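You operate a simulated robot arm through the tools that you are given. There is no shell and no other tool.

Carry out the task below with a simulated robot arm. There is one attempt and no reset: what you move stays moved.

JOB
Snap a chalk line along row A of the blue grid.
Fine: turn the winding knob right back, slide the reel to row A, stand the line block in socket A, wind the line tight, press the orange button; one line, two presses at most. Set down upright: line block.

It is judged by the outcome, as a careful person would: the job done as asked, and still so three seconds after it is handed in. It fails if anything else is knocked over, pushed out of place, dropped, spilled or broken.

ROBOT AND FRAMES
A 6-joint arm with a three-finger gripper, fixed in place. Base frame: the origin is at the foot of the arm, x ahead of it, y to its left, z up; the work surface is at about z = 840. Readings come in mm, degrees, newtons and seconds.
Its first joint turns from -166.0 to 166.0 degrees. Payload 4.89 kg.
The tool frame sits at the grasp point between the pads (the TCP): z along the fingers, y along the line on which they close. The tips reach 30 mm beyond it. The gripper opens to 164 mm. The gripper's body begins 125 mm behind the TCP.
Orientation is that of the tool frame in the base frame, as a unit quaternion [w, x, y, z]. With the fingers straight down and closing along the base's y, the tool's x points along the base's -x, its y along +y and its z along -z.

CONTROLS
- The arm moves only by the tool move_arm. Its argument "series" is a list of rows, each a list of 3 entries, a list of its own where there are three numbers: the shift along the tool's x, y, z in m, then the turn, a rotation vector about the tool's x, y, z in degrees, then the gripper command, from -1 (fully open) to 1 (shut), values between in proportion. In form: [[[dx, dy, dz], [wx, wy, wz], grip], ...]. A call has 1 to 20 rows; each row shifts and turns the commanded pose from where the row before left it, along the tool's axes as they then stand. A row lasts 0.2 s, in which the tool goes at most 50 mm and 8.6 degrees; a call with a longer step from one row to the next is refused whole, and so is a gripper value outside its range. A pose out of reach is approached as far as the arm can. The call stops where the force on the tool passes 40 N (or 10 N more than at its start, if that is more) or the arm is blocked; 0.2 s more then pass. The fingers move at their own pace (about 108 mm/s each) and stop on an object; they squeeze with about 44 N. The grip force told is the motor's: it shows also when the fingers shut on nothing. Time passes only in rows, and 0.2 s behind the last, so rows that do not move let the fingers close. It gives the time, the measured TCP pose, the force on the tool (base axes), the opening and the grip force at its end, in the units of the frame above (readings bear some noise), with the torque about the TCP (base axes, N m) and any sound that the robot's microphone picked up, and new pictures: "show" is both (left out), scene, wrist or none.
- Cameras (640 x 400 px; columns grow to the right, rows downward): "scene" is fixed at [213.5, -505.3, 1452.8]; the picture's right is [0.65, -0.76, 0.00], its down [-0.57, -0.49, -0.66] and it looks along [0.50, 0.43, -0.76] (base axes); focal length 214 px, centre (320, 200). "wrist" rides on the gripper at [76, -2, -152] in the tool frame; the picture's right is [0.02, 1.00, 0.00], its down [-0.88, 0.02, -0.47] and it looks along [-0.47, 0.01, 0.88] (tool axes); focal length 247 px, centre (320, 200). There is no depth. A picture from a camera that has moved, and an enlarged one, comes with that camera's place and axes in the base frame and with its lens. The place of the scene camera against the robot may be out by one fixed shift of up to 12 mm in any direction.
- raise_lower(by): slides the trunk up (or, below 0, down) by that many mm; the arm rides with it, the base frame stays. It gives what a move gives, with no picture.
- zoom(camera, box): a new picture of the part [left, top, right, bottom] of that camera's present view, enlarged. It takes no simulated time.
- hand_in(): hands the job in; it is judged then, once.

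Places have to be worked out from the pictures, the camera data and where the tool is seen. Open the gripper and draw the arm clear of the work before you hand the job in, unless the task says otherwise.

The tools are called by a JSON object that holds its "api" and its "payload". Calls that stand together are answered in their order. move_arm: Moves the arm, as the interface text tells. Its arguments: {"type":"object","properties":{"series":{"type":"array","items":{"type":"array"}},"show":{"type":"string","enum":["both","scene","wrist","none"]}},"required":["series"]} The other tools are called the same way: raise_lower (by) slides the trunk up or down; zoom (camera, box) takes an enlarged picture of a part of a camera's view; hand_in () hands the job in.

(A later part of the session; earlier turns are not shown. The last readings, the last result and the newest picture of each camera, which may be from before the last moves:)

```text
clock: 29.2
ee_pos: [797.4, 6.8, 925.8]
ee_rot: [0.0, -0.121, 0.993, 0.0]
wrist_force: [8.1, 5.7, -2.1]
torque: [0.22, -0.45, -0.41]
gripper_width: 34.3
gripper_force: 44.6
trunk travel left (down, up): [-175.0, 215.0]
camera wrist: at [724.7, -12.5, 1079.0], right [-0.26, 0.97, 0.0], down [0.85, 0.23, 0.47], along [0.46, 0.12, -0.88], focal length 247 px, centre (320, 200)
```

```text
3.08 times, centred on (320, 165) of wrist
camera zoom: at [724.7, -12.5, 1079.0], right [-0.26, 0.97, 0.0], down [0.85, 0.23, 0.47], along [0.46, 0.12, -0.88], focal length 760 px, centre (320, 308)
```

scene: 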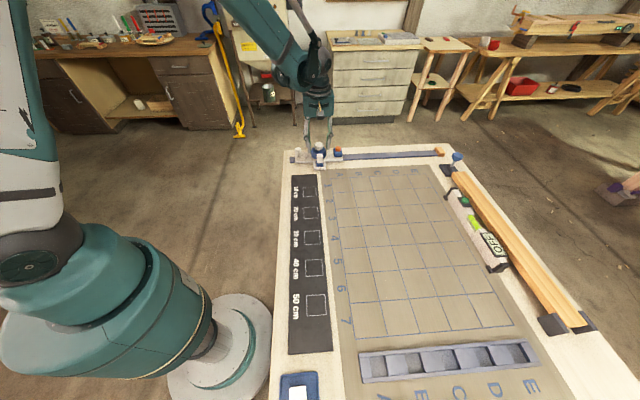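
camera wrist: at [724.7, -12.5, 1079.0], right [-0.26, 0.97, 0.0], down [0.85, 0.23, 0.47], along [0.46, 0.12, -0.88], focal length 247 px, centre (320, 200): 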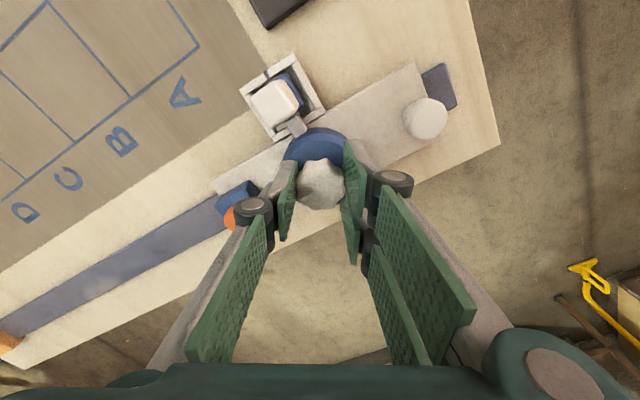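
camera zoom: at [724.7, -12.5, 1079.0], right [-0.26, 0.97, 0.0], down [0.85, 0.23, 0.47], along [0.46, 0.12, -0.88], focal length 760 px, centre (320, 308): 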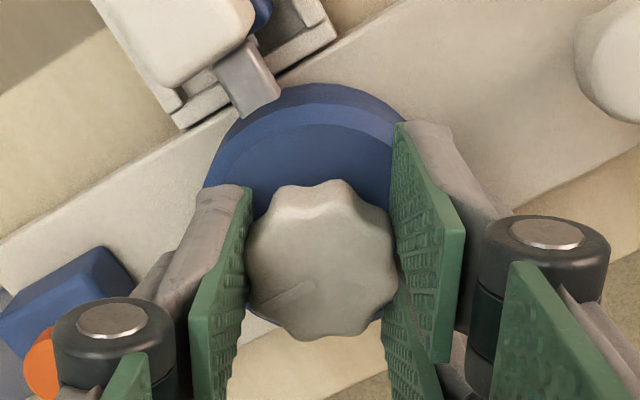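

The knob is firmly stopped: torque is −0.41 N·m and the pointer slipped again. It is right back, so I release, rise, and realign with the board to see the pointer and the row A markings.

{"api": "move_arm", "payload": {"series": [[[0, 0, 0], [0, 0, 0], 0.42], [[0, 0, 0], [0, 0, 0], 0.42], [[0, 0, 0], [0, 0, 0], 0.42], [[0, 0, -0.016], [0, 0, 0], 0.42], [[0, 0, -0.018], [0, 0, 0], 0.42], [[0, 0, -0.02], [0, 0, -7.7], 0.2], [[0, 0, -0.02], [0, 0, -7.7], 0], [[0, 0, -0.02], [0, 0, -7.7], -0.5], [[0, 0, 0], [0, 0, -7.7], -1], [[0, 0, 0], [0, 0, 0], -1]], "show": "wrist"}}

{"api": "zoom", "payload": {"camera": "wrist", "box": [200, 20, 450, 200]}}

```text
clock: 31.4
ee_pos: [798.2, 8.3, 1019.0]
ee_rot: [0.0, -0.379, 0.925, 0.0]
wrist_force: [0.2, 0.5, 0.5]
torque: [-0.04, -0.01, -0.01]
gripper_width: 164.0
gripper_force: 0.1
trunk travel left (down, up): [-175.0, 215.0]
camera wrist: at [745.4, -47.6, 1172.7], right [-0.72, 0.7, 0.0], down [0.61, 0.63, 0.47], along [0.33, 0.34, -0.88], focal length 247 px, centre (320, 200)
```

wrist: 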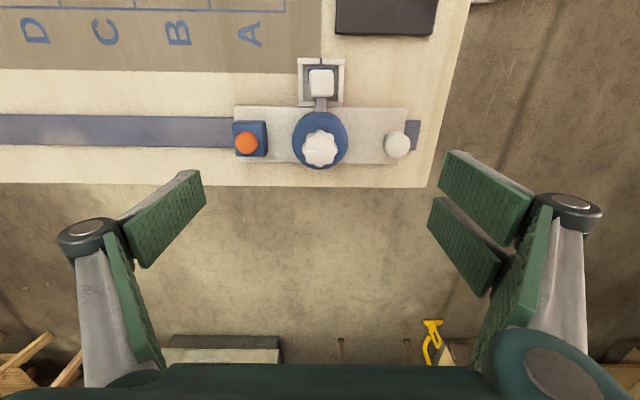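

```text
2.22 times, centred on (325, 110) of wrist
camera zoom: at [745.4, -47.6, 1172.7], right [-0.72, 0.7, 0.0], down [0.61, 0.63, 0.47], along [0.33, 0.34, -0.88], focal length 549 px, centre (309, 400)
```

zoom: 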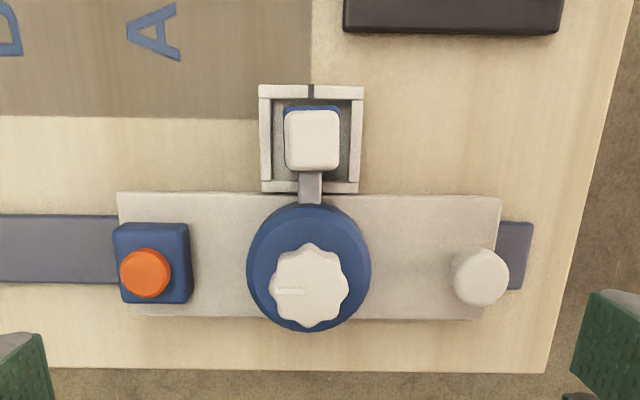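

The pointer now faces the E side, so the knob turned back about 190° to its stop. Next I slide the reel by gripping the post handle at about (735, 69), top z 891. I move over it with the gripper part open.

{"api": "move_arm", "payload": {"series": [[[0.001, 0.044, 0], [0, 0, 0], 0.2], [[0.001, 0.0436, 0], [0, 0, 0], 0.2], [[0, 0, 0.03], [0, 0, 0], 0.2], [[0, 0, 0.03], [0, 0, 0], 0.2], [[0, 0, 0.025], [0, 0, 0], 0.2], [[0, 0, 0], [0, 0, 0], 0.2]], "show": "both"}}

{"api": "zoom", "payload": {"camera": "wrist", "box": [200, 60, 440, 230]}}

```text
clock: 32.8
ee_pos: [736.0, 68.2, 935.2]
ee_rot: [0.0, -0.378, 0.926, 0.001]
wrist_force: [0.1, -0.4, 0.0]
torque: [-0.04, 0.05, -0.02]
gripper_width: 65.6
gripper_force: 0.1
trunk travel left (down, up): [-175.0, 215.0]
camera wrist: at [682.5, 13.3, 1088.2], right [-0.72, 0.7, 0.0], down [0.61, 0.63, 0.47], along [0.33, 0.34, -0.88], focal length 247 px, centre (320, 200)
```

scene: 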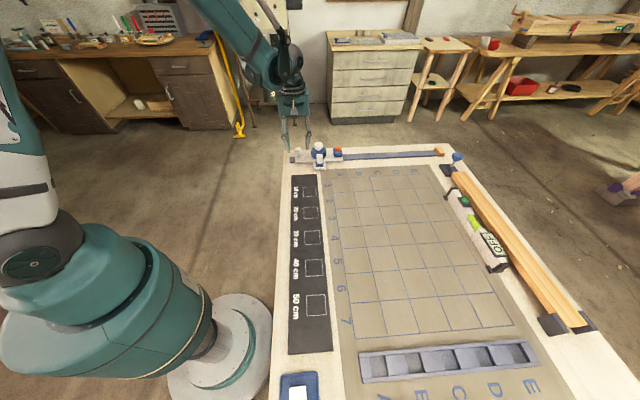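
wrist: 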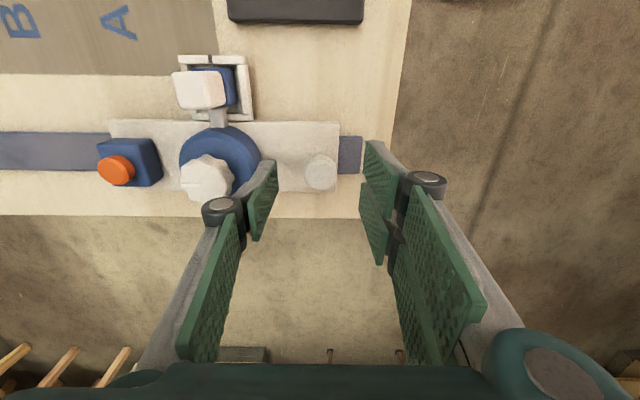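

```text
2.35 times, centred on (320, 145) of wrist
camera zoom: at [682.5, 13.3, 1088.2], right [-0.72, 0.7, 0.0], down [0.61, 0.63, 0.47], along [0.33, 0.34, -0.88], focal length 581 px, centre (320, 329)
```

zoom: 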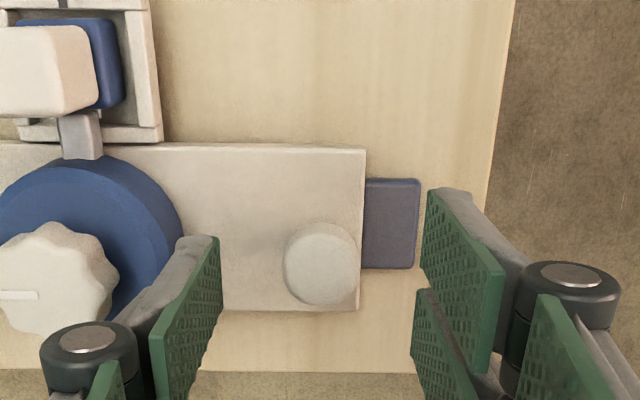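

The handle is centred between the pads. I narrow the gripper to keep the finger knuckles clear of the winding knob, lower to tips at about z 875, and close on the handle.

{"api": "move_arm", "payload": {"series": [[[0, 0, 0], [0, 0, 0], 0.45], [[0, 0, 0], [0, 0, 0], 0.45], [[0, 0, 0.015], [0, 0, 0], 0.45], [[0, 0, 0.015], [0, 0, 0], 0.45], [[0, 0, 0], [0, 0, 0], 1], [[0, 0, 0], [0, 0, 0], 1], [[0, 0, 0], [0, 0, 0], 1]], "show": "wrist"}}

```text
clock: 34.4
ee_pos: [736.6, 68.8, 905.2]
ee_rot: [-0.001, -0.378, 0.926, 0.001]
wrist_force: [9.2, 6.1, -5.5]
torque: [0.37, -0.42, -0.03]
gripper_width: 26.5
gripper_force: 44.8
trunk travel left (down, up): [-175.0, 215.0]
camera wrist: at [682.6, 13.9, 1058.2], right [-0.72, 0.7, 0.0], down [0.61, 0.63, 0.47], along [0.33, 0.34, -0.88], focal length 247 px, centre (320, 200)
```

wrist: 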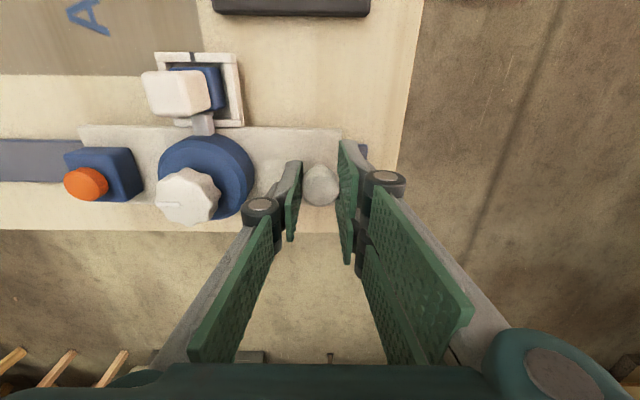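

The handle is held at 26.5 mm. I slide the carriage toward row A by about 76 mm along the rail (−tool y), leaving the fine alignment for after a look.

{"api": "move_arm", "payload": {"series": [[[0, -0.005, 0], [0, 0, 0], 1], [[0, -0.01, 0], [0, 0, 0], 1], [[0, -0.01, 0], [0, 0, 0], 1], [[0, 0, 0], [0, 0, 0], 1]], "show": "wrist"}}

```text
clock: 35.4
ee_pos: [753.5, 50.5, 903.6]
ee_rot: [0.0, -0.38, 0.925, 0.0]
wrist_force: [15.9, 15.6, 17.4]
torque: [0.15, 0.09, 0.0]
gripper_width: 26.5
gripper_force: 45.4
trunk travel left (down, up): [-175.0, 215.0]
camera wrist: at [700.1, -3.8, 1058.1], right [-0.72, 0.7, 0.0], down [0.61, 0.63, 0.47], along [0.33, 0.34, -0.88], focal length 247 px, centre (320, 200)
```

wrist: 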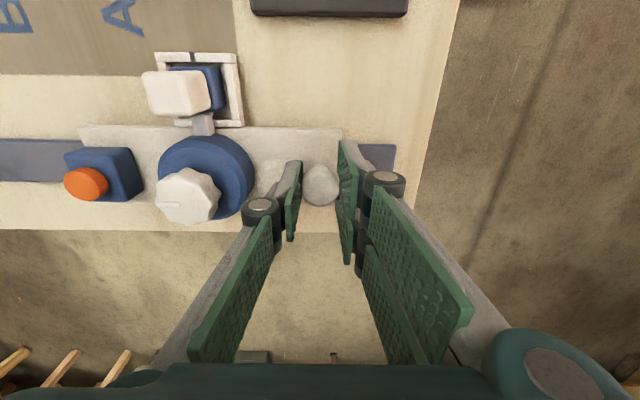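

The carriage slides freely. The sideways force shows the rail runs about 1° off my tool axis, so I relieve that and continue with a small −x component.

{"api": "move_arm", "payload": {"series": [[[-0.001, -0.005, 0], [0, 0, 0], 1], [[-0.0002, -0.01, 0], [0, 0, 0], 1], [[-0.0002, -0.01, 0], [0, 0, 0], 1], [[-0.0002, -0.01, 0], [0, 0, 0], 1], [[-0.0002, -0.01, 0], [0, 0, 0], 1], [[0, 0, 0], [0, 0, 0], 1]], "show": "both"}}

{"api": "zoom", "payload": {"camera": "wrist", "box": [60, 0, 360, 240]}}

{"api": "zoom", "payload": {"camera": "scene", "box": [280, 130, 400, 205]}}

```text
clock: 36.8
ee_pos: [784.3, 17.9, 905.0]
ee_rot: [0.0, -0.379, 0.926, 0.0]
wrist_force: [3.2, 1.4, 8.8]
torque: [-0.17, 0.27, -0.03]
gripper_width: 26.4
gripper_force: 44.1
trunk travel left (down, up): [-175.0, 215.0]
camera wrist: at [731.8, -35.3, 1058.1], right [-0.72, 0.7, 0.0], down [0.61, 0.63, 0.47], along [0.33, 0.34, -0.88], focal length 247 px, centre (320, 200)
```

scene: 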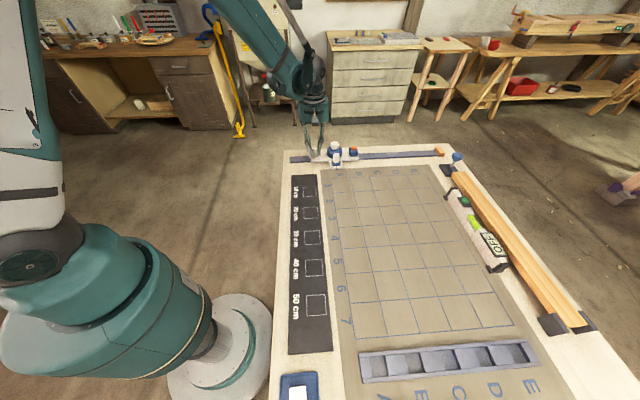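
wrist: 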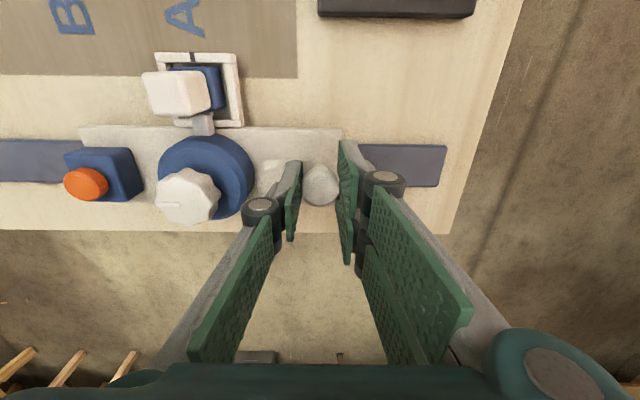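

```text
1.67 times, centred on (210, 120) of wrist
camera zoom: at [731.8, -35.3, 1058.1], right [-0.72, 0.7, 0.0], down [0.61, 0.63, 0.47], along [0.33, 0.34, -0.88], focal length 412 px, centre (503, 333)
```

zoom: 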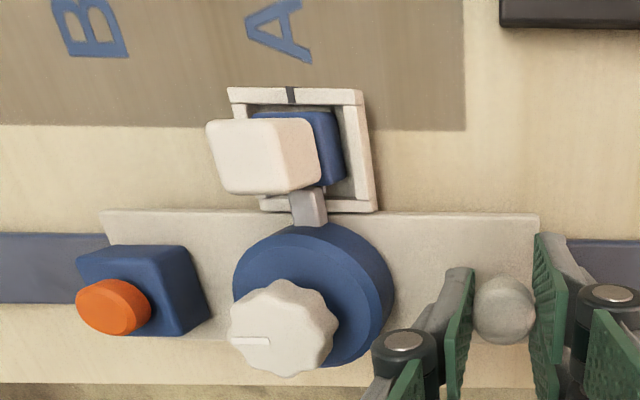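

```text
5.33 times, centred on (340, 168) of scene
camera zoom: at [213.5, -505.3, 1452.8], right [0.65, -0.76, 0.0], down [-0.57, -0.49, -0.66], along [0.5, 0.43, -0.76], focal length 1144 px, centre (213, 373)
```

zoom: 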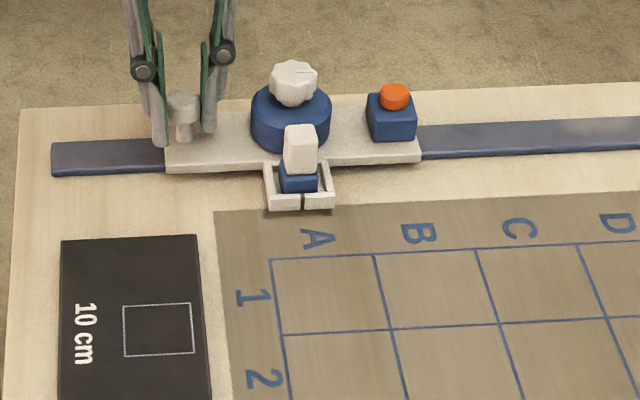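

The carriage has slid 70 mm. The two views put the cradle mark 6–9 mm short of row A's centre, so I slide 7 mm more, release the handle, and look squarely.

{"api": "move_arm", "payload": {"series": [[[-0.0001, -0.007, 0], [0, 0, 0], 1], [[0, 0, 0], [0, 0, 0], 1], [[0, 0, 0], [0, 0, 0], 0.45], [[0, 0, 0], [0, 0, 0], 0.45], [[0, 0, 0], [0, 0, 0], 0.45], [[0, 0, -0.03], [0, 0, 0], 0.45], [[0, 0, -0.04], [0, 0, 0], 0.45], [[0, 0, -0.04], [0, 0, 0], 0], [[0.03, -0.034, 0], [0, 0, 0], -0.5], [[0.03, -0.034, 0], [0, 0, 0], -1], [[0.02, -0.02, 0], [0, 0, 0], -1], [[0, 0, 0], [0, 0, 0], -1]], "show": "wrist"}}

{"api": "zoom", "payload": {"camera": "wrist", "box": [200, 40, 440, 260]}}

```text
clock: 39.4
ee_pos: [797.3, -104.7, 1016.8]
ee_rot: [0.001, -0.378, 0.926, 0.0]
wrist_force: [0.6, -0.2, -0.1]
torque: [0.04, 0.01, 0.0]
gripper_width: 164.0
gripper_force: 0.0
trunk travel left (down, up): [-175.0, 215.0]
camera wrist: at [743.4, -160.0, 1168.9], right [-0.72, 0.7, 0.0], down [0.61, 0.63, 0.47], along [0.33, 0.34, -0.88], focal length 247 px, centre (320, 200)
```

wrist: 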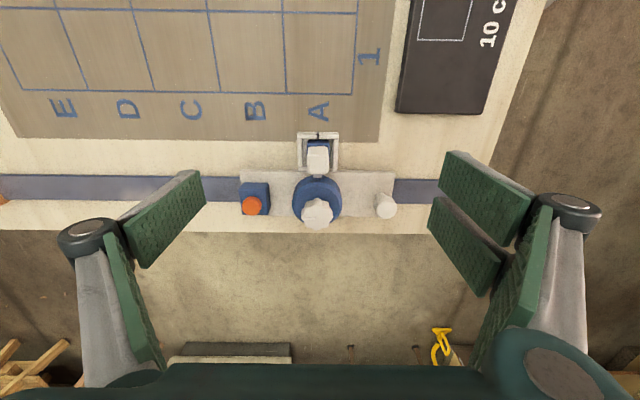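

```text
1.82 times, centred on (320, 150) of wrist
camera zoom: at [743.4, -160.0, 1168.9], right [-0.72, 0.7, 0.0], down [0.61, 0.63, 0.47], along [0.33, 0.34, -0.88], focal length 449 px, centre (320, 291)
```

zoom: 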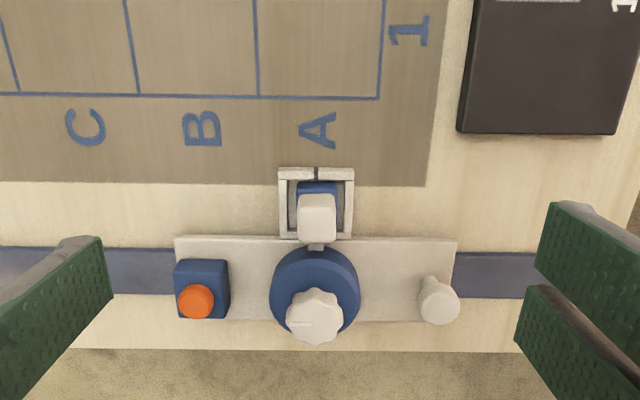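

{"api": "zoom", "payload": {"camera": "wrist", "box": [270, 0, 370, 62]}}

{"api": "zoom", "payload": {"camera": "wrist", "box": [270, 80, 370, 142]}}

```text
6.40 times, centred on (320, 31) of wrist
camera zoom: at [743.4, -160.0, 1168.9], right [-0.72, 0.7, 0.0], down [0.61, 0.63, 0.47], along [0.33, 0.34, -0.88], focal length 1581 px, centre (320, 1282)
```

zoom: 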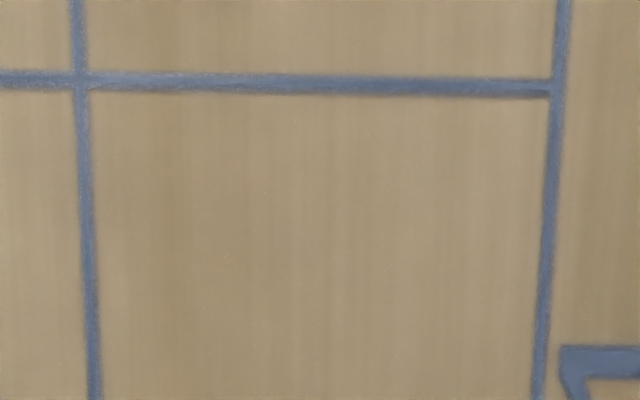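

```text
6.40 times, centred on (320, 111) of wrist
camera zoom: at [743.4, -160.0, 1168.9], right [-0.72, 0.7, 0.0], down [0.61, 0.63, 0.47], along [0.33, 0.34, -0.88], focal length 1581 px, centre (320, 770)
```

zoom: 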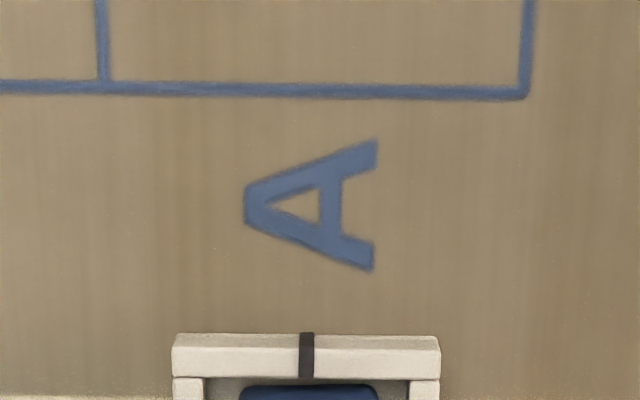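

The cradle mark now sits within about 0.7 mm of row A's centreline: the mark is at u≈318.1 and the row centre at 318.6. The reel is at row A, so I study the line block next.

{"api": "zoom", "payload": {"camera": "wrist", "box": [280, 120, 360, 180]}}

{"api": "zoom", "payload": {"camera": "scene", "box": [310, 135, 370, 175]}}

```text
6.67 times, centred on (320, 150) of wrist
camera zoom: at [743.4, -160.0, 1168.9], right [-0.72, 0.7, 0.0], down [0.61, 0.63, 0.47], along [0.33, 0.34, -0.88], focal length 1646 px, centre (320, 533)
```

zoom: 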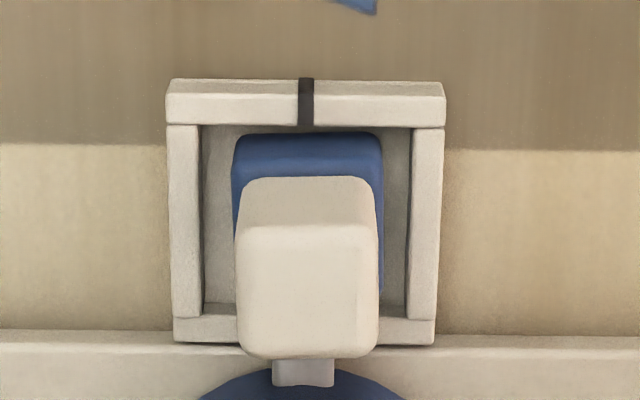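

```text
10.00 times, centred on (340, 155) of scene
camera zoom: at [213.5, -505.3, 1452.8], right [0.65, -0.76, 0.0], down [-0.57, -0.49, -0.66], along [0.5, 0.43, -0.76], focal length 2145 px, centre (120, 650)
```

zoom: 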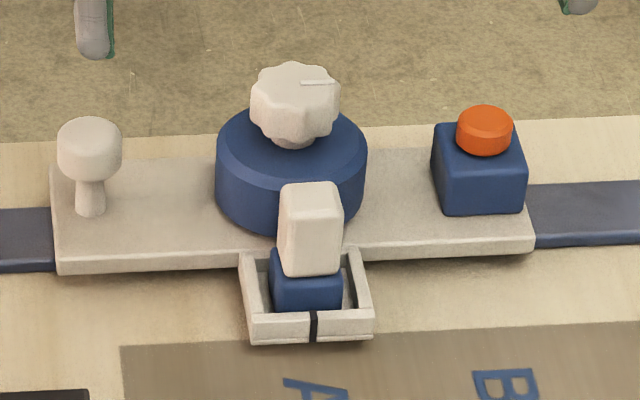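

The white stem is about 24.5 × 23.5 mm, standing centred in the cradle with its top near z 895. Before lifting it I look at socket A closely, travelling high above the board.

{"api": "move_arm", "payload": {"series": [[[0.02, 0, 0], [0, 0, 0], -1], [[0.047, -0.0006, 0.001], [0, 0, 0], -1], [[0.047, -0.0006, 0.001], [0, 0, 0], -1], [[0.047, -0.0006, 0.001], [0, 0, 0], -1], [[0.047, -0.0006, 0.001], [0, 0, 0], -1], [[0.047, -0.0006, 0.001], [0, 0, 0], -1], [[0.047, -0.0006, 0.001], [0, 0, 0], -1], [[0.047, -0.0006, 0.001], [0, 0, 0], -1], [[0.047, -0.0006, 0.001], [0, 0, 0], -1], [[0.047, -0.0006, 0.001], [0, 0, 0], -1], [[0.047, -0.0006, 0.001], [0, 0, 0], -1], [[0.047, -0.0006, 0.001], [0, 0, 0], -1], [[0.047, -0.0006, 0.001], [0, 0, 0], -1], [[0.047, -0.0006, 0.001], [0, 0, 0], -1], [[0.047, -0.0006, 0.001], [0, 0, 0], -1], [[0.047, -0.0006, 0.001], [0, 0, 0], -1], [[0.02, -0.0006, 0.001], [0, 0, 0], -1], [[0, 0, 0], [0, 0, 0], -1]], "show": "both"}}

```text
clock: 43.2
ee_pos: [270.8, -631.8, 998.8]
ee_rot: [0.0, -0.379, 0.926, 0.0]
wrist_force: [0.7, 0.2, -0.8]
torque: [0.06, -0.01, 0.02]
gripper_width: 164.0
gripper_force: 0.0
trunk travel left (down, up): [-175.0, 215.0]
camera wrist: at [217.3, -686.3, 1152.3], right [-0.72, 0.7, 0.0], down [0.61, 0.63, 0.47], along [0.33, 0.34, -0.88], focal length 247 px, centre (320, 200)
```

scene: 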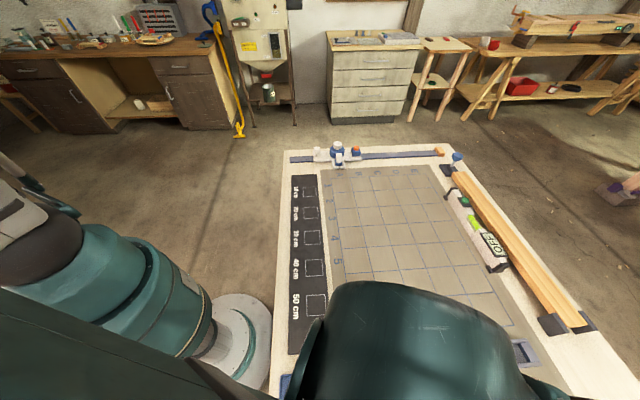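
wrist: 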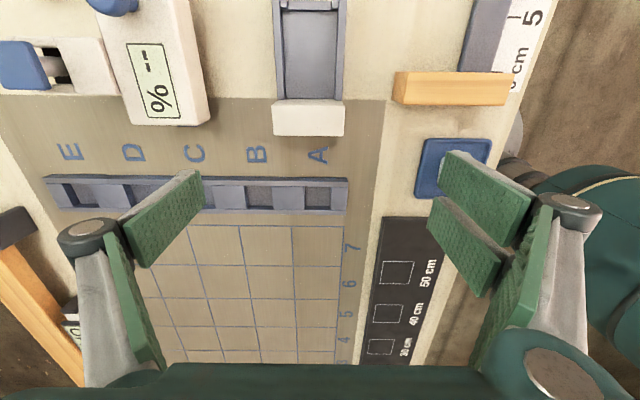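

Other fixtures lie beyond the sockets, which I must keep clear of. I zoom in on the socket strip around A.

{"api": "zoom", "payload": {"camera": "wrist", "box": [230, 90, 390, 240]}}

{"api": "zoom", "payload": {"camera": "wrist", "box": [280, 160, 360, 220]}}

{"api": "zoom", "payload": {"camera": "wrist", "box": [0, 0, 560, 260]}}

```text
2.67 times, centred on (310, 165) of wrist
camera zoom: at [217.3, -686.3, 1152.3], right [-0.72, 0.7, 0.0], down [0.61, 0.63, 0.47], along [0.33, 0.34, -0.88], focal length 659 px, centre (347, 293)
```

zoom: 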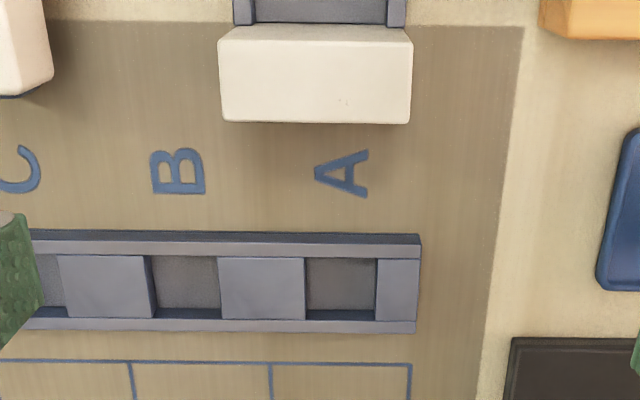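

```text
6.67 times, centred on (320, 190) of wrist
camera zoom: at [217.3, -686.3, 1152.3], right [-0.72, 0.7, 0.0], down [0.61, 0.63, 0.47], along [0.33, 0.34, -0.88], focal length 1646 px, centre (320, 267)
```

zoom: 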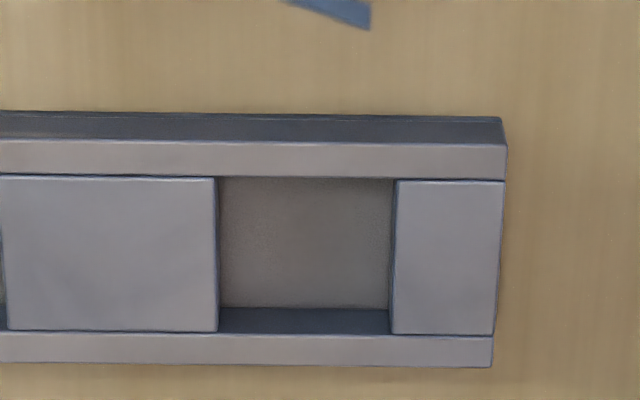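

```text
1.14 times, centred on (280, 130) of wrist
camera zoom: at [217.3, -686.3, 1152.3], right [-0.72, 0.7, 0.0], down [0.61, 0.63, 0.47], along [0.33, 0.34, -0.88], focal length 282 px, centre (366, 280)
```

zoom: 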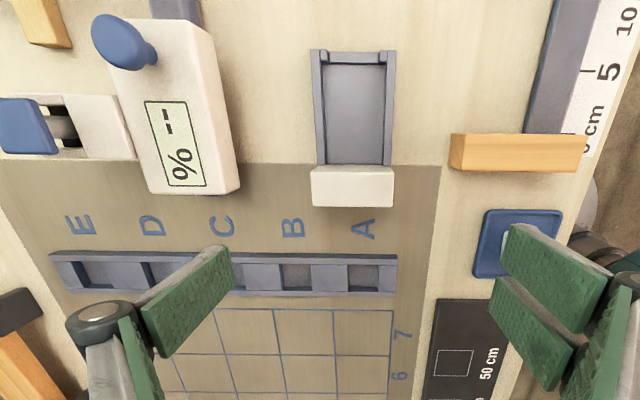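

Socket A's opening is about 36 × 36 mm with rim z≈853 and floor z≈842. I put its centre at about (330, -576). I return above the line block, near (814, -91), with the gripper narrowing on the way.

{"api": "move_arm", "payload": {"series": [[[-0.025, 0, 0], [0, 0, 0], -1], [[-0.0455, 0.0003, 0], [0, 0, 0], -1], [[-0.0455, 0.0003, 0], [0, 0, 0], -1], [[-0.0455, 0.0003, 0], [0, 0, 0], -1], [[-0.0455, 0.0003, 0], [0, 0, 0], -1], [[-0.0455, 0.0003, 0], [0, 0, 0], -1], [[-0.0455, 0.0003, 0], [0, 0, 0], -1], [[-0.0455, 0.0003, 0], [0, 0, 0], -1], [[-0.0455, 0.0003, 0], [0, 0, 0], -1], [[-0.0455, 0.0003, 0], [0, 0, 0], -1], [[-0.0455, 0.0003, 0], [0, 0, 0], -0.5], [[-0.0455, 0.0003, 0], [0, 0, 0], 0], [[-0.0455, 0.0003, 0], [0, 0, 0], 0.42], [[-0.0455, 0.0003, 0], [0, 0, 0], 0.42], [[-0.0455, 0.0003, 0], [0, 0, 0], 0.42], [[-0.0455, 0.0003, 0], [0, 0, 0], 0.42], [[-0.0455, 0.0003, 0], [0, 0, 0], 0.42], [[-0.0135, 0, 0], [0, 0, 0], 0.42], [[0, 0, 0.03], [0, 0, 0], 0.42], [[0, 0, 0], [0, 0, 0], 0.42]], "show": "wrist"}}

{"api": "zoom", "payload": {"camera": "wrist", "box": [240, 100, 400, 230]}}

```text
clock: 47.4
ee_pos: [812.3, -93.8, 969.6]
ee_rot: [0.0, -0.378, 0.926, 0.0]
wrist_force: [-0.9, 0.2, -0.1]
torque: [-0.03, 0.03, 0.04]
gripper_width: 47.7
gripper_force: 0.0
trunk travel left (down, up): [-175.0, 215.0]
camera wrist: at [758.8, -147.9, 1122.1], right [-0.72, 0.7, 0.0], down [0.61, 0.63, 0.47], along [0.33, 0.34, -0.88], focal length 247 px, centre (320, 200)
```

wrist: 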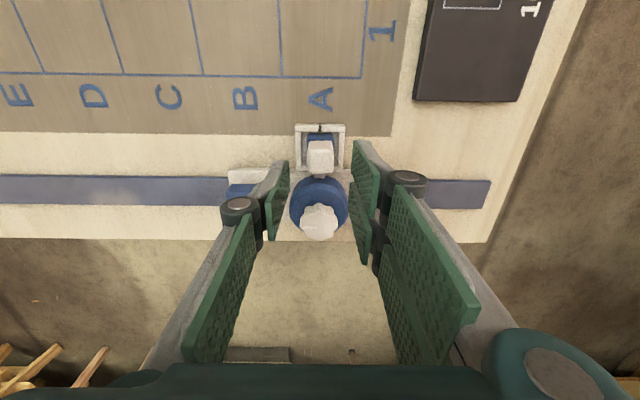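

```text
3.08 times, centred on (320, 165) of wrist
camera zoom: at [758.8, -147.9, 1122.1], right [-0.72, 0.7, 0.0], down [0.61, 0.63, 0.47], along [0.33, 0.34, -0.88], focal length 760 px, centre (320, 308)
```

zoom: 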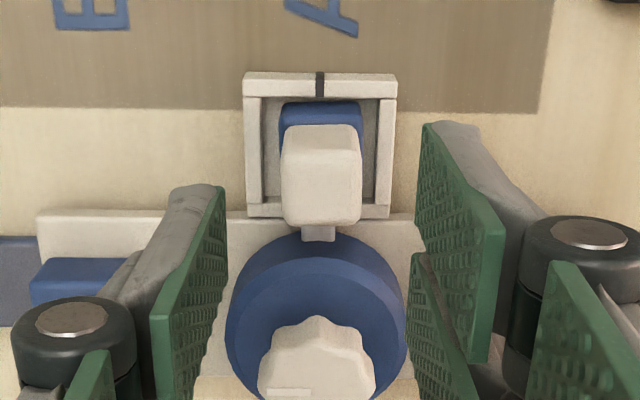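

The block is centred between the pads to within about 2 mm. I descend to TCP z ≈ 898, with the tips above the cradle walls, and close on the white stem.

{"api": "move_arm", "payload": {"series": [[[-0.001, 0.0005, 0.025], [0, 0, 0], 0.42], [[0, 0, 0.025], [0, 0, 0], 0.42], [[0, 0, 0.015], [0, 0, 0], 0.42], [[0, 0, 0.006], [0, 0, 0], 0.42], [[0, 0, 0], [0, 0, 0], 0.42]], "show": "both"}}

{"api": "zoom", "payload": {"camera": "wrist", "box": [240, 100, 400, 230]}}

{"api": "zoom", "payload": {"camera": "scene", "box": [300, 125, 380, 175]}}

```text
clock: 48.6
ee_pos: [814.8, -91.8, 899.0]
ee_rot: [0.0, -0.379, 0.926, 0.0]
wrist_force: [0.7, -1.2, -0.1]
torque: [-0.01, 0.05, 0.0]
gripper_width: 47.6
gripper_force: 0.1
trunk travel left (down, up): [-175.0, 215.0]
camera wrist: at [761.2, -146.2, 1052.2], right [-0.72, 0.7, 0.0], down [0.61, 0.63, 0.47], along [0.33, 0.34, -0.88], focal length 247 px, centre (320, 200)
```

scene: 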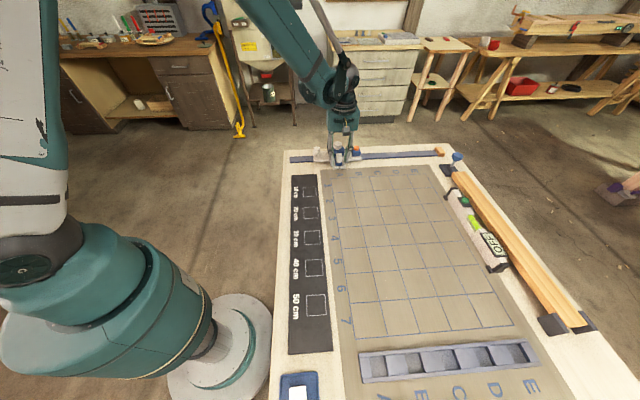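
wrist: 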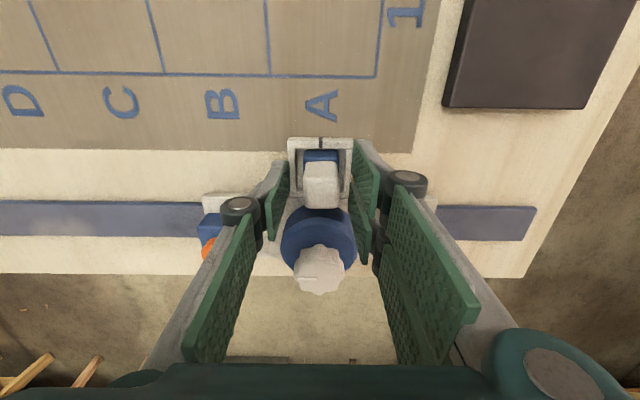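

```text
3.08 times, centred on (320, 165) of wrist
camera zoom: at [761.2, -146.2, 1052.2], right [-0.72, 0.7, 0.0], down [0.61, 0.63, 0.47], along [0.33, 0.34, -0.88], focal length 760 px, centre (320, 308)
```

zoom: 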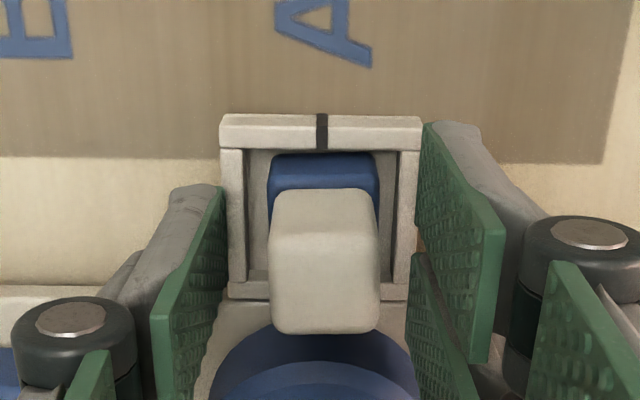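

```text
8.00 times, centred on (340, 150) of scene
camera zoom: at [213.5, -505.3, 1452.8], right [0.65, -0.76, 0.0], down [-0.57, -0.49, -0.66], along [0.5, 0.43, -0.76], focal length 1716 px, centre (160, 600)
```

zoom: 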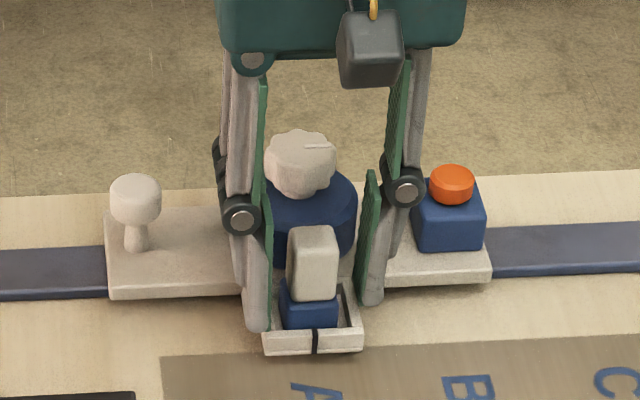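

Fingers flank the stem cleanly, above the cradle. I close the gripper on it.

{"api": "move_arm", "payload": {"series": [[[0, 0, 0], [0, 0, 0], 1], [[0, 0, 0], [0, 0, 0], 1], [[0, 0, 0], [0, 0, 0], 1]], "show": "wrist"}}

{"api": "zoom", "payload": {"camera": "wrist", "box": [240, 100, 400, 230]}}

```text
clock: 49.4
ee_pos: [813.9, -92.6, 899.1]
ee_rot: [0.0, -0.378, 0.926, 0.0]
wrist_force: [-3.3, -0.7, -0.8]
torque: [-0.04, 0.13, 0.14]
gripper_width: 27.1
gripper_force: 44.1
trunk travel left (down, up): [-175.0, 215.0]
camera wrist: at [761.0, -146.3, 1052.4], right [-0.72, 0.7, 0.0], down [0.61, 0.63, 0.47], along [0.33, 0.34, -0.88], focal length 247 px, centre (320, 200)
```

wrist: 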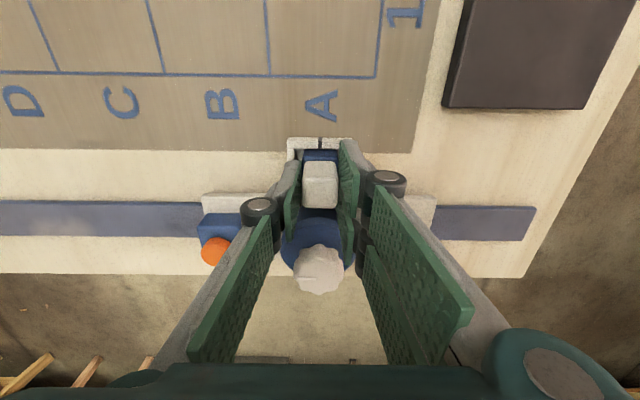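

```text
3.08 times, centred on (320, 165) of wrist
camera zoom: at [761.0, -146.3, 1052.4], right [-0.72, 0.7, 0.0], down [0.61, 0.63, 0.47], along [0.33, 0.34, -0.88], focal length 760 px, centre (320, 308)
```

zoom: 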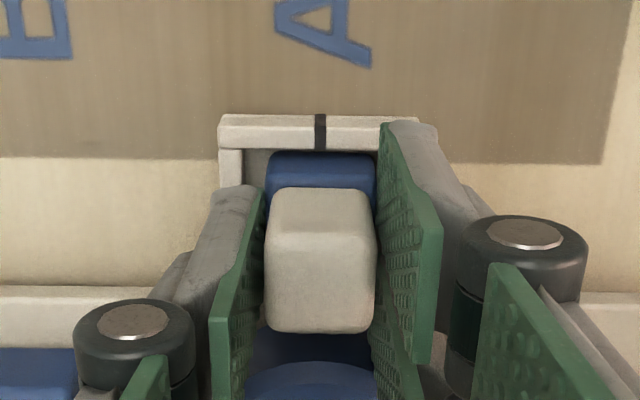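

The stem is gripped at 27.1 mm. I lift 15 mm gently and check the force.

{"api": "move_arm", "payload": {"series": [[[0, 0, -0.005], [0, 0, 0], 1], [[0, 0, -0.01], [0, 0, 0], 1], [[0, 0, 0], [0, 0, 0], 1]], "show": "both"}}

{"api": "zoom", "payload": {"camera": "scene", "box": [300, 125, 380, 175]}}

```text
clock: 50.2
ee_pos: [813.8, -92.1, 913.9]
ee_rot: [0.0, -0.379, 0.925, 0.0]
wrist_force: [-4.1, -0.9, 1.0]
torque: [-0.05, 0.05, 0.1]
gripper_width: 27.4
gripper_force: 44.5
trunk travel left (down, up): [-175.0, 215.0]
camera wrist: at [760.7, -145.6, 1068.1], right [-0.72, 0.7, 0.0], down [0.61, 0.63, 0.47], along [0.33, 0.34, -0.88], focal length 247 px, centre (320, 200)
```

scene: 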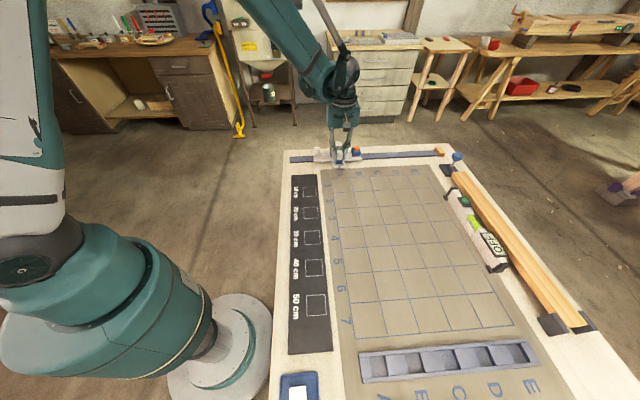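
wrist: 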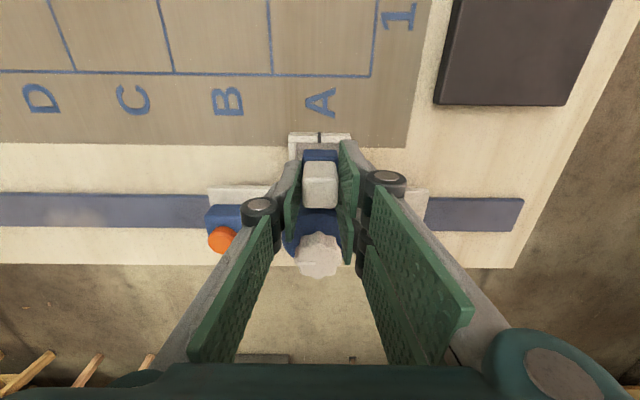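

```text
8.00 times, centred on (340, 150) of scene
camera zoom: at [213.5, -505.3, 1452.8], right [0.65, -0.76, 0.0], down [-0.57, -0.49, -0.66], along [0.5, 0.43, -0.76], focal length 1716 px, centre (160, 600)
```

zoom: 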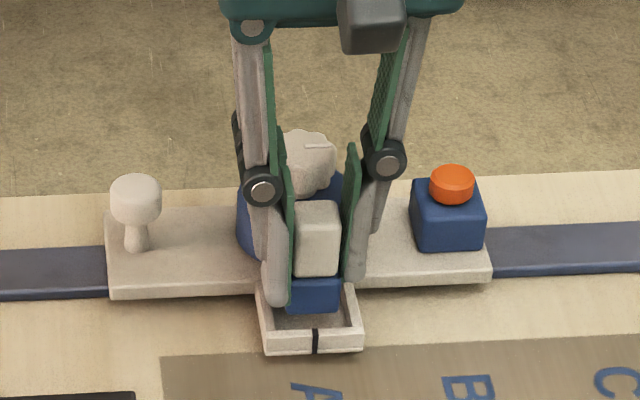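

The block lifts freely. I raise it another 22 mm and start drawing it along row A, watching the pull from the line.

{"api": "move_arm", "payload": {"series": [[[0, 0, -0.022], [0, 0, 0], 1], [[0.02, -0.0002, 0], [0, 0, 0], 1], [[0.03, -0.0002, 0], [0, 0, 0], 1], [[0.035, -0.0003, 0], [0, 0, 0], 1], [[0.035, -0.0003, 0], [0, 0, 0], 1], [[0, 0, 0], [0, 0, 0], 1]], "show": "both"}}

{"api": "zoom", "payload": {"camera": "scene", "box": [280, 125, 400, 225]}}

```text
clock: 51.6
ee_pos: [728.0, -177.0, 936.9]
ee_rot: [0.0, -0.378, 0.926, 0.0]
wrist_force: [0.4, 0.6, -1.0]
torque: [-0.02, -0.05, 0.04]
gripper_width: 27.0
gripper_force: 44.1
trunk travel left (down, up): [-175.0, 215.0]
camera wrist: at [675.0, -230.9, 1089.8], right [-0.72, 0.7, 0.0], down [0.61, 0.63, 0.47], along [0.33, 0.34, -0.88], focal length 247 px, centre (320, 200)
```

scene: 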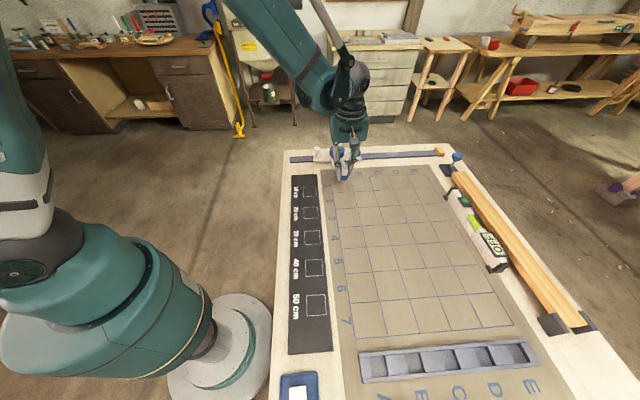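
wrist: 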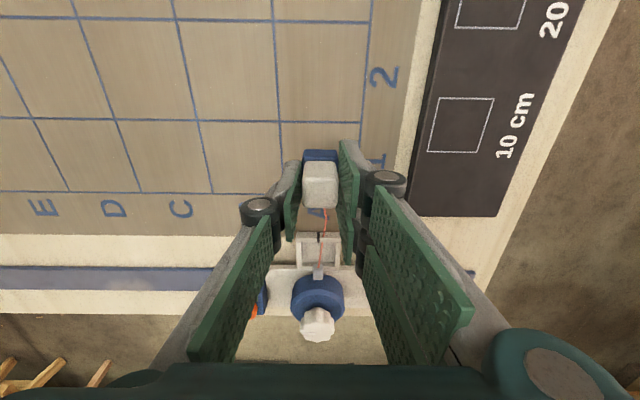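

```text
4.00 times, centred on (340, 175) of scene
camera zoom: at [213.5, -505.3, 1452.8], right [0.65, -0.76, 0.0], down [-0.57, -0.49, -0.66], along [0.5, 0.43, -0.76], focal length 858 px, centre (240, 300)
```

zoom: 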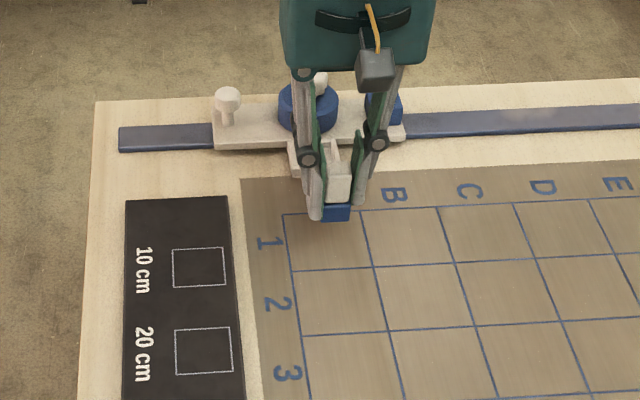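

The red line pays out freely from the reel with no pull. I carry the block on to hover over socket A.

{"api": "move_arm", "payload": {"series": [[[0.03, -0.0003, 0], [0, 0, 0], 1], [[0.035, -0.0003, 0], [0, 0, 0], 1], [[0.035, -0.0003, 0], [0, 0, 0], 1], [[0.035, -0.0003, 0], [0, 0, 0], 1], [[0.035, -0.0003, 0], [0, 0, 0], 1], [[0.035, -0.0003, 0], [0, 0, 0], 1], [[0.035, -0.0003, 0], [0, 0, 0], 1], [[0.035, -0.0003, 0], [0, 0, 0], 1], [[0.035, -0.0003, 0], [0, 0, 0], 1], [[0.035, -0.0003, 0], [0, 0, 0], 1], [[0.035, -0.0003, 0], [0, 0, 0], 1], [[0.035, -0.0003, 0], [0, 0, 0], 1], [[0.035, -0.0003, 0], [0, 0, 0], 1], [[0.035, -0.0003, 0], [0, 0, 0], 1], [[0.035, -0.0003, 0], [0, 0, 0], 1], [[0.03, -0.0003, 0], [0, 0, 0], 1], [[0.0144, -0.0003, 0], [0, 0, 0], 1], [[0, 0, 0], [0, 0, 0], 1]], "show": "both"}}

{"api": "zoom", "payload": {"camera": "wrist", "box": [220, 90, 420, 250]}}

{"api": "zoom", "payload": {"camera": "scene", "box": [260, 280, 460, 400]}}

```text
clock: 55.4
ee_pos: [331.1, -577.0, 935.5]
ee_rot: [0.0, -0.379, 0.925, 0.0]
wrist_force: [0.2, 0.0, -0.5]
torque: [0.02, 0.02, -0.01]
gripper_width: 27.2
gripper_force: 44.1
trunk travel left (down, up): [-175.0, 215.0]
camera wrist: at [277.7, -630.0, 1088.2], right [-0.72, 0.7, 0.0], down [0.61, 0.63, 0.47], along [0.33, 0.34, -0.88], focal length 247 px, centre (320, 200)
```

scene: 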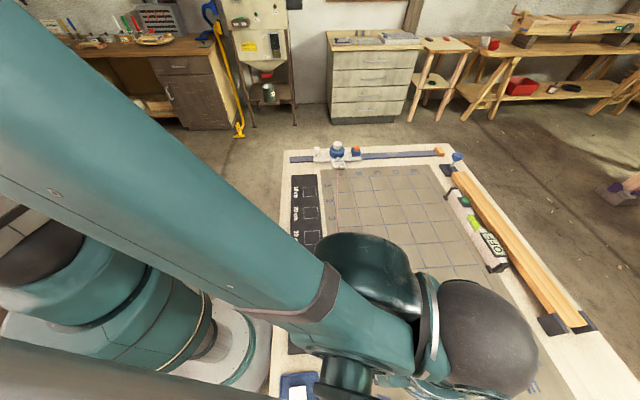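
wrist: 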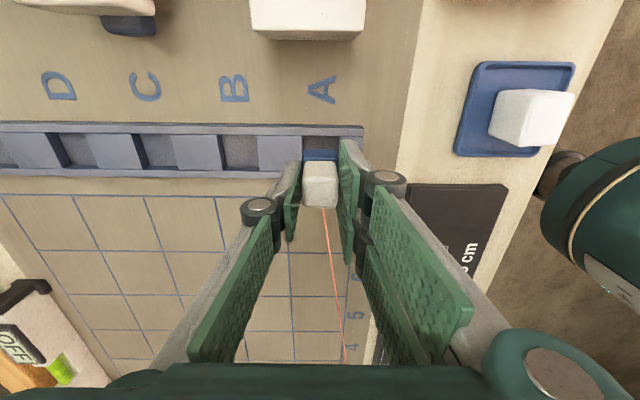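

```text
2.50 times, centred on (320, 170) of wrist
camera zoom: at [277.7, -630.0, 1088.2], right [-0.72, 0.7, 0.0], down [0.61, 0.63, 0.47], along [0.33, 0.34, -0.88], focal length 617 px, centre (320, 275)
```

zoom: 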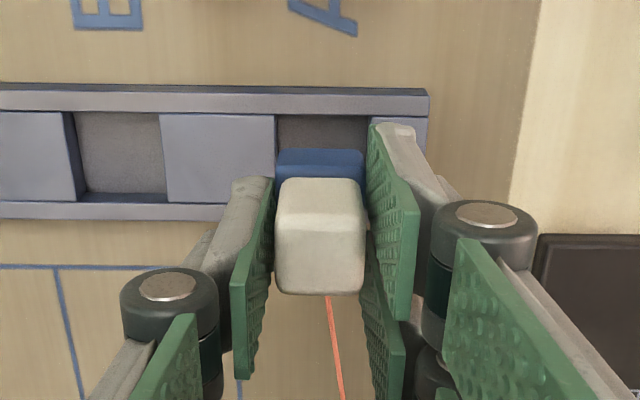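

```text
3.20 times, centred on (360, 340) of scene
camera zoom: at [213.5, -505.3, 1452.8], right [0.65, -0.76, 0.0], down [-0.57, -0.49, -0.66], along [0.5, 0.43, -0.76], focal length 686 px, centre (192, -248)
```

zoom: 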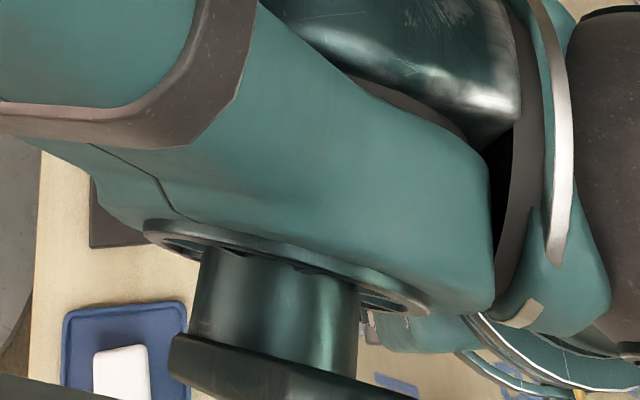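

The block hovers just over socket A with the line trailing along row A. I zoom in further to measure the block base against the opening before lowering.

{"api": "zoom", "payload": {"camera": "wrist", "box": [280, 110, 370, 220]}}

{"api": "zoom", "payload": {"camera": "wrist", "box": [290, 120, 350, 165]}}

```text
3.64 times, centred on (325, 165) of wrist
camera zoom: at [277.7, -630.0, 1088.2], right [-0.72, 0.7, 0.0], down [0.61, 0.63, 0.47], along [0.33, 0.34, -0.88], focal length 898 px, centre (302, 327)
```

zoom: 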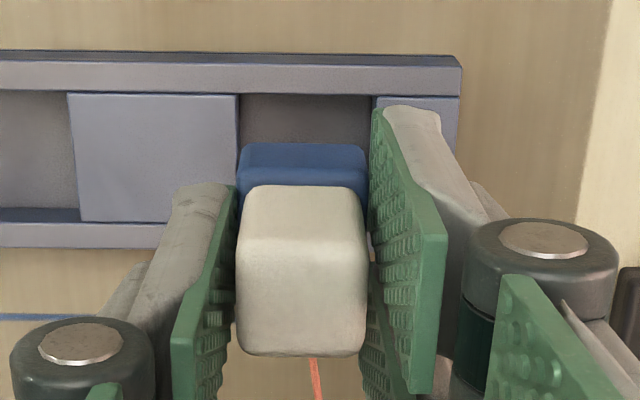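

```text
8.89 times, centred on (320, 142) of wrist
camera zoom: at [277.7, -630.0, 1088.2], right [-0.72, 0.7, 0.0], down [0.61, 0.63, 0.47], along [0.33, 0.34, -0.88], focal length 2195 px, centre (320, 711)
```

zoom: 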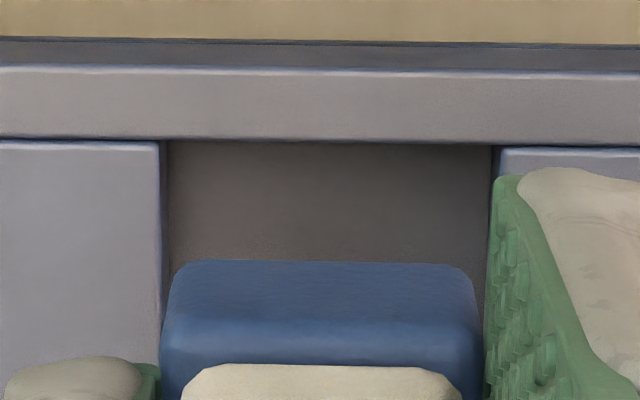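

Relative to the tool, the opening centre is at about (+1.0, +0.4) mm and the block base centre at about (−1.7, −0.5) mm. I shift by (+2.7, +0.9) mm and lower to just above the floor.

{"api": "move_arm", "payload": {"series": [[[0.0027, 0.0009, 0], [0, 0, 0], 1], [[0, 0, 0.01], [0, 0, 0], 1], [[0, 0, 0.01], [0, 0, 0], 1], [[0, 0, 0], [0, 0, 0], 1]], "show": "wrist"}}

{"api": "zoom", "payload": {"camera": "wrist", "box": [280, 120, 370, 190]}}

```text
clock: 56.4
ee_pos: [326.1, -577.0, 914.5]
ee_rot: [0.0, -0.379, 0.925, 0.0]
wrist_force: [0.1, 0.2, 0.6]
torque: [0.01, 0.02, -0.01]
gripper_width: 26.9
gripper_force: 44.5
trunk travel left (down, up): [-175.0, 215.0]
camera wrist: at [273.9, -631.7, 1067.9], right [-0.72, 0.7, 0.0], down [0.61, 0.63, 0.47], along [0.33, 0.34, -0.88], focal length 247 px, centre (320, 200)
```

wrist: 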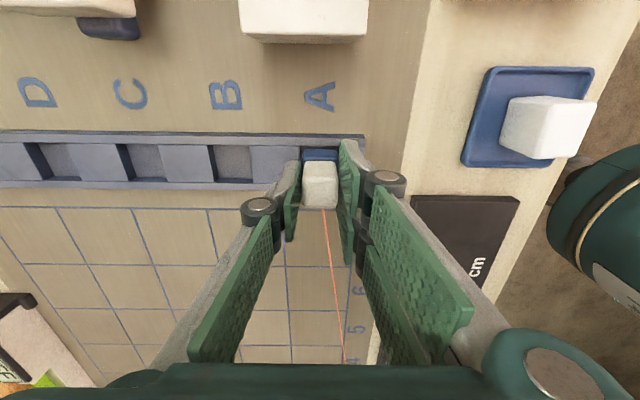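

```text
5.71 times, centred on (325, 155) of wrist
camera zoom: at [273.9, -631.7, 1067.9], right [-0.72, 0.7, 0.0], down [0.61, 0.63, 0.47], along [0.33, 0.34, -0.88], focal length 1411 px, centre (291, 457)
```

zoom: 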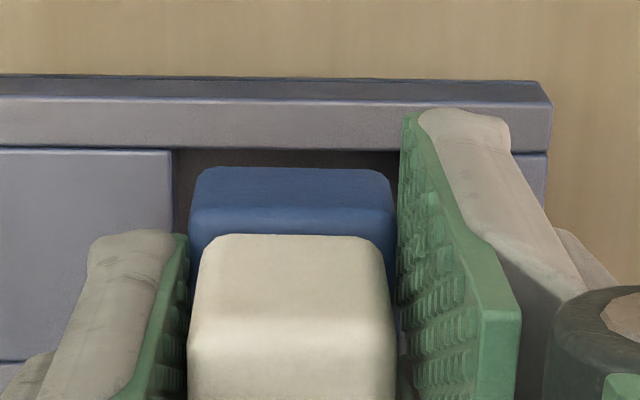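

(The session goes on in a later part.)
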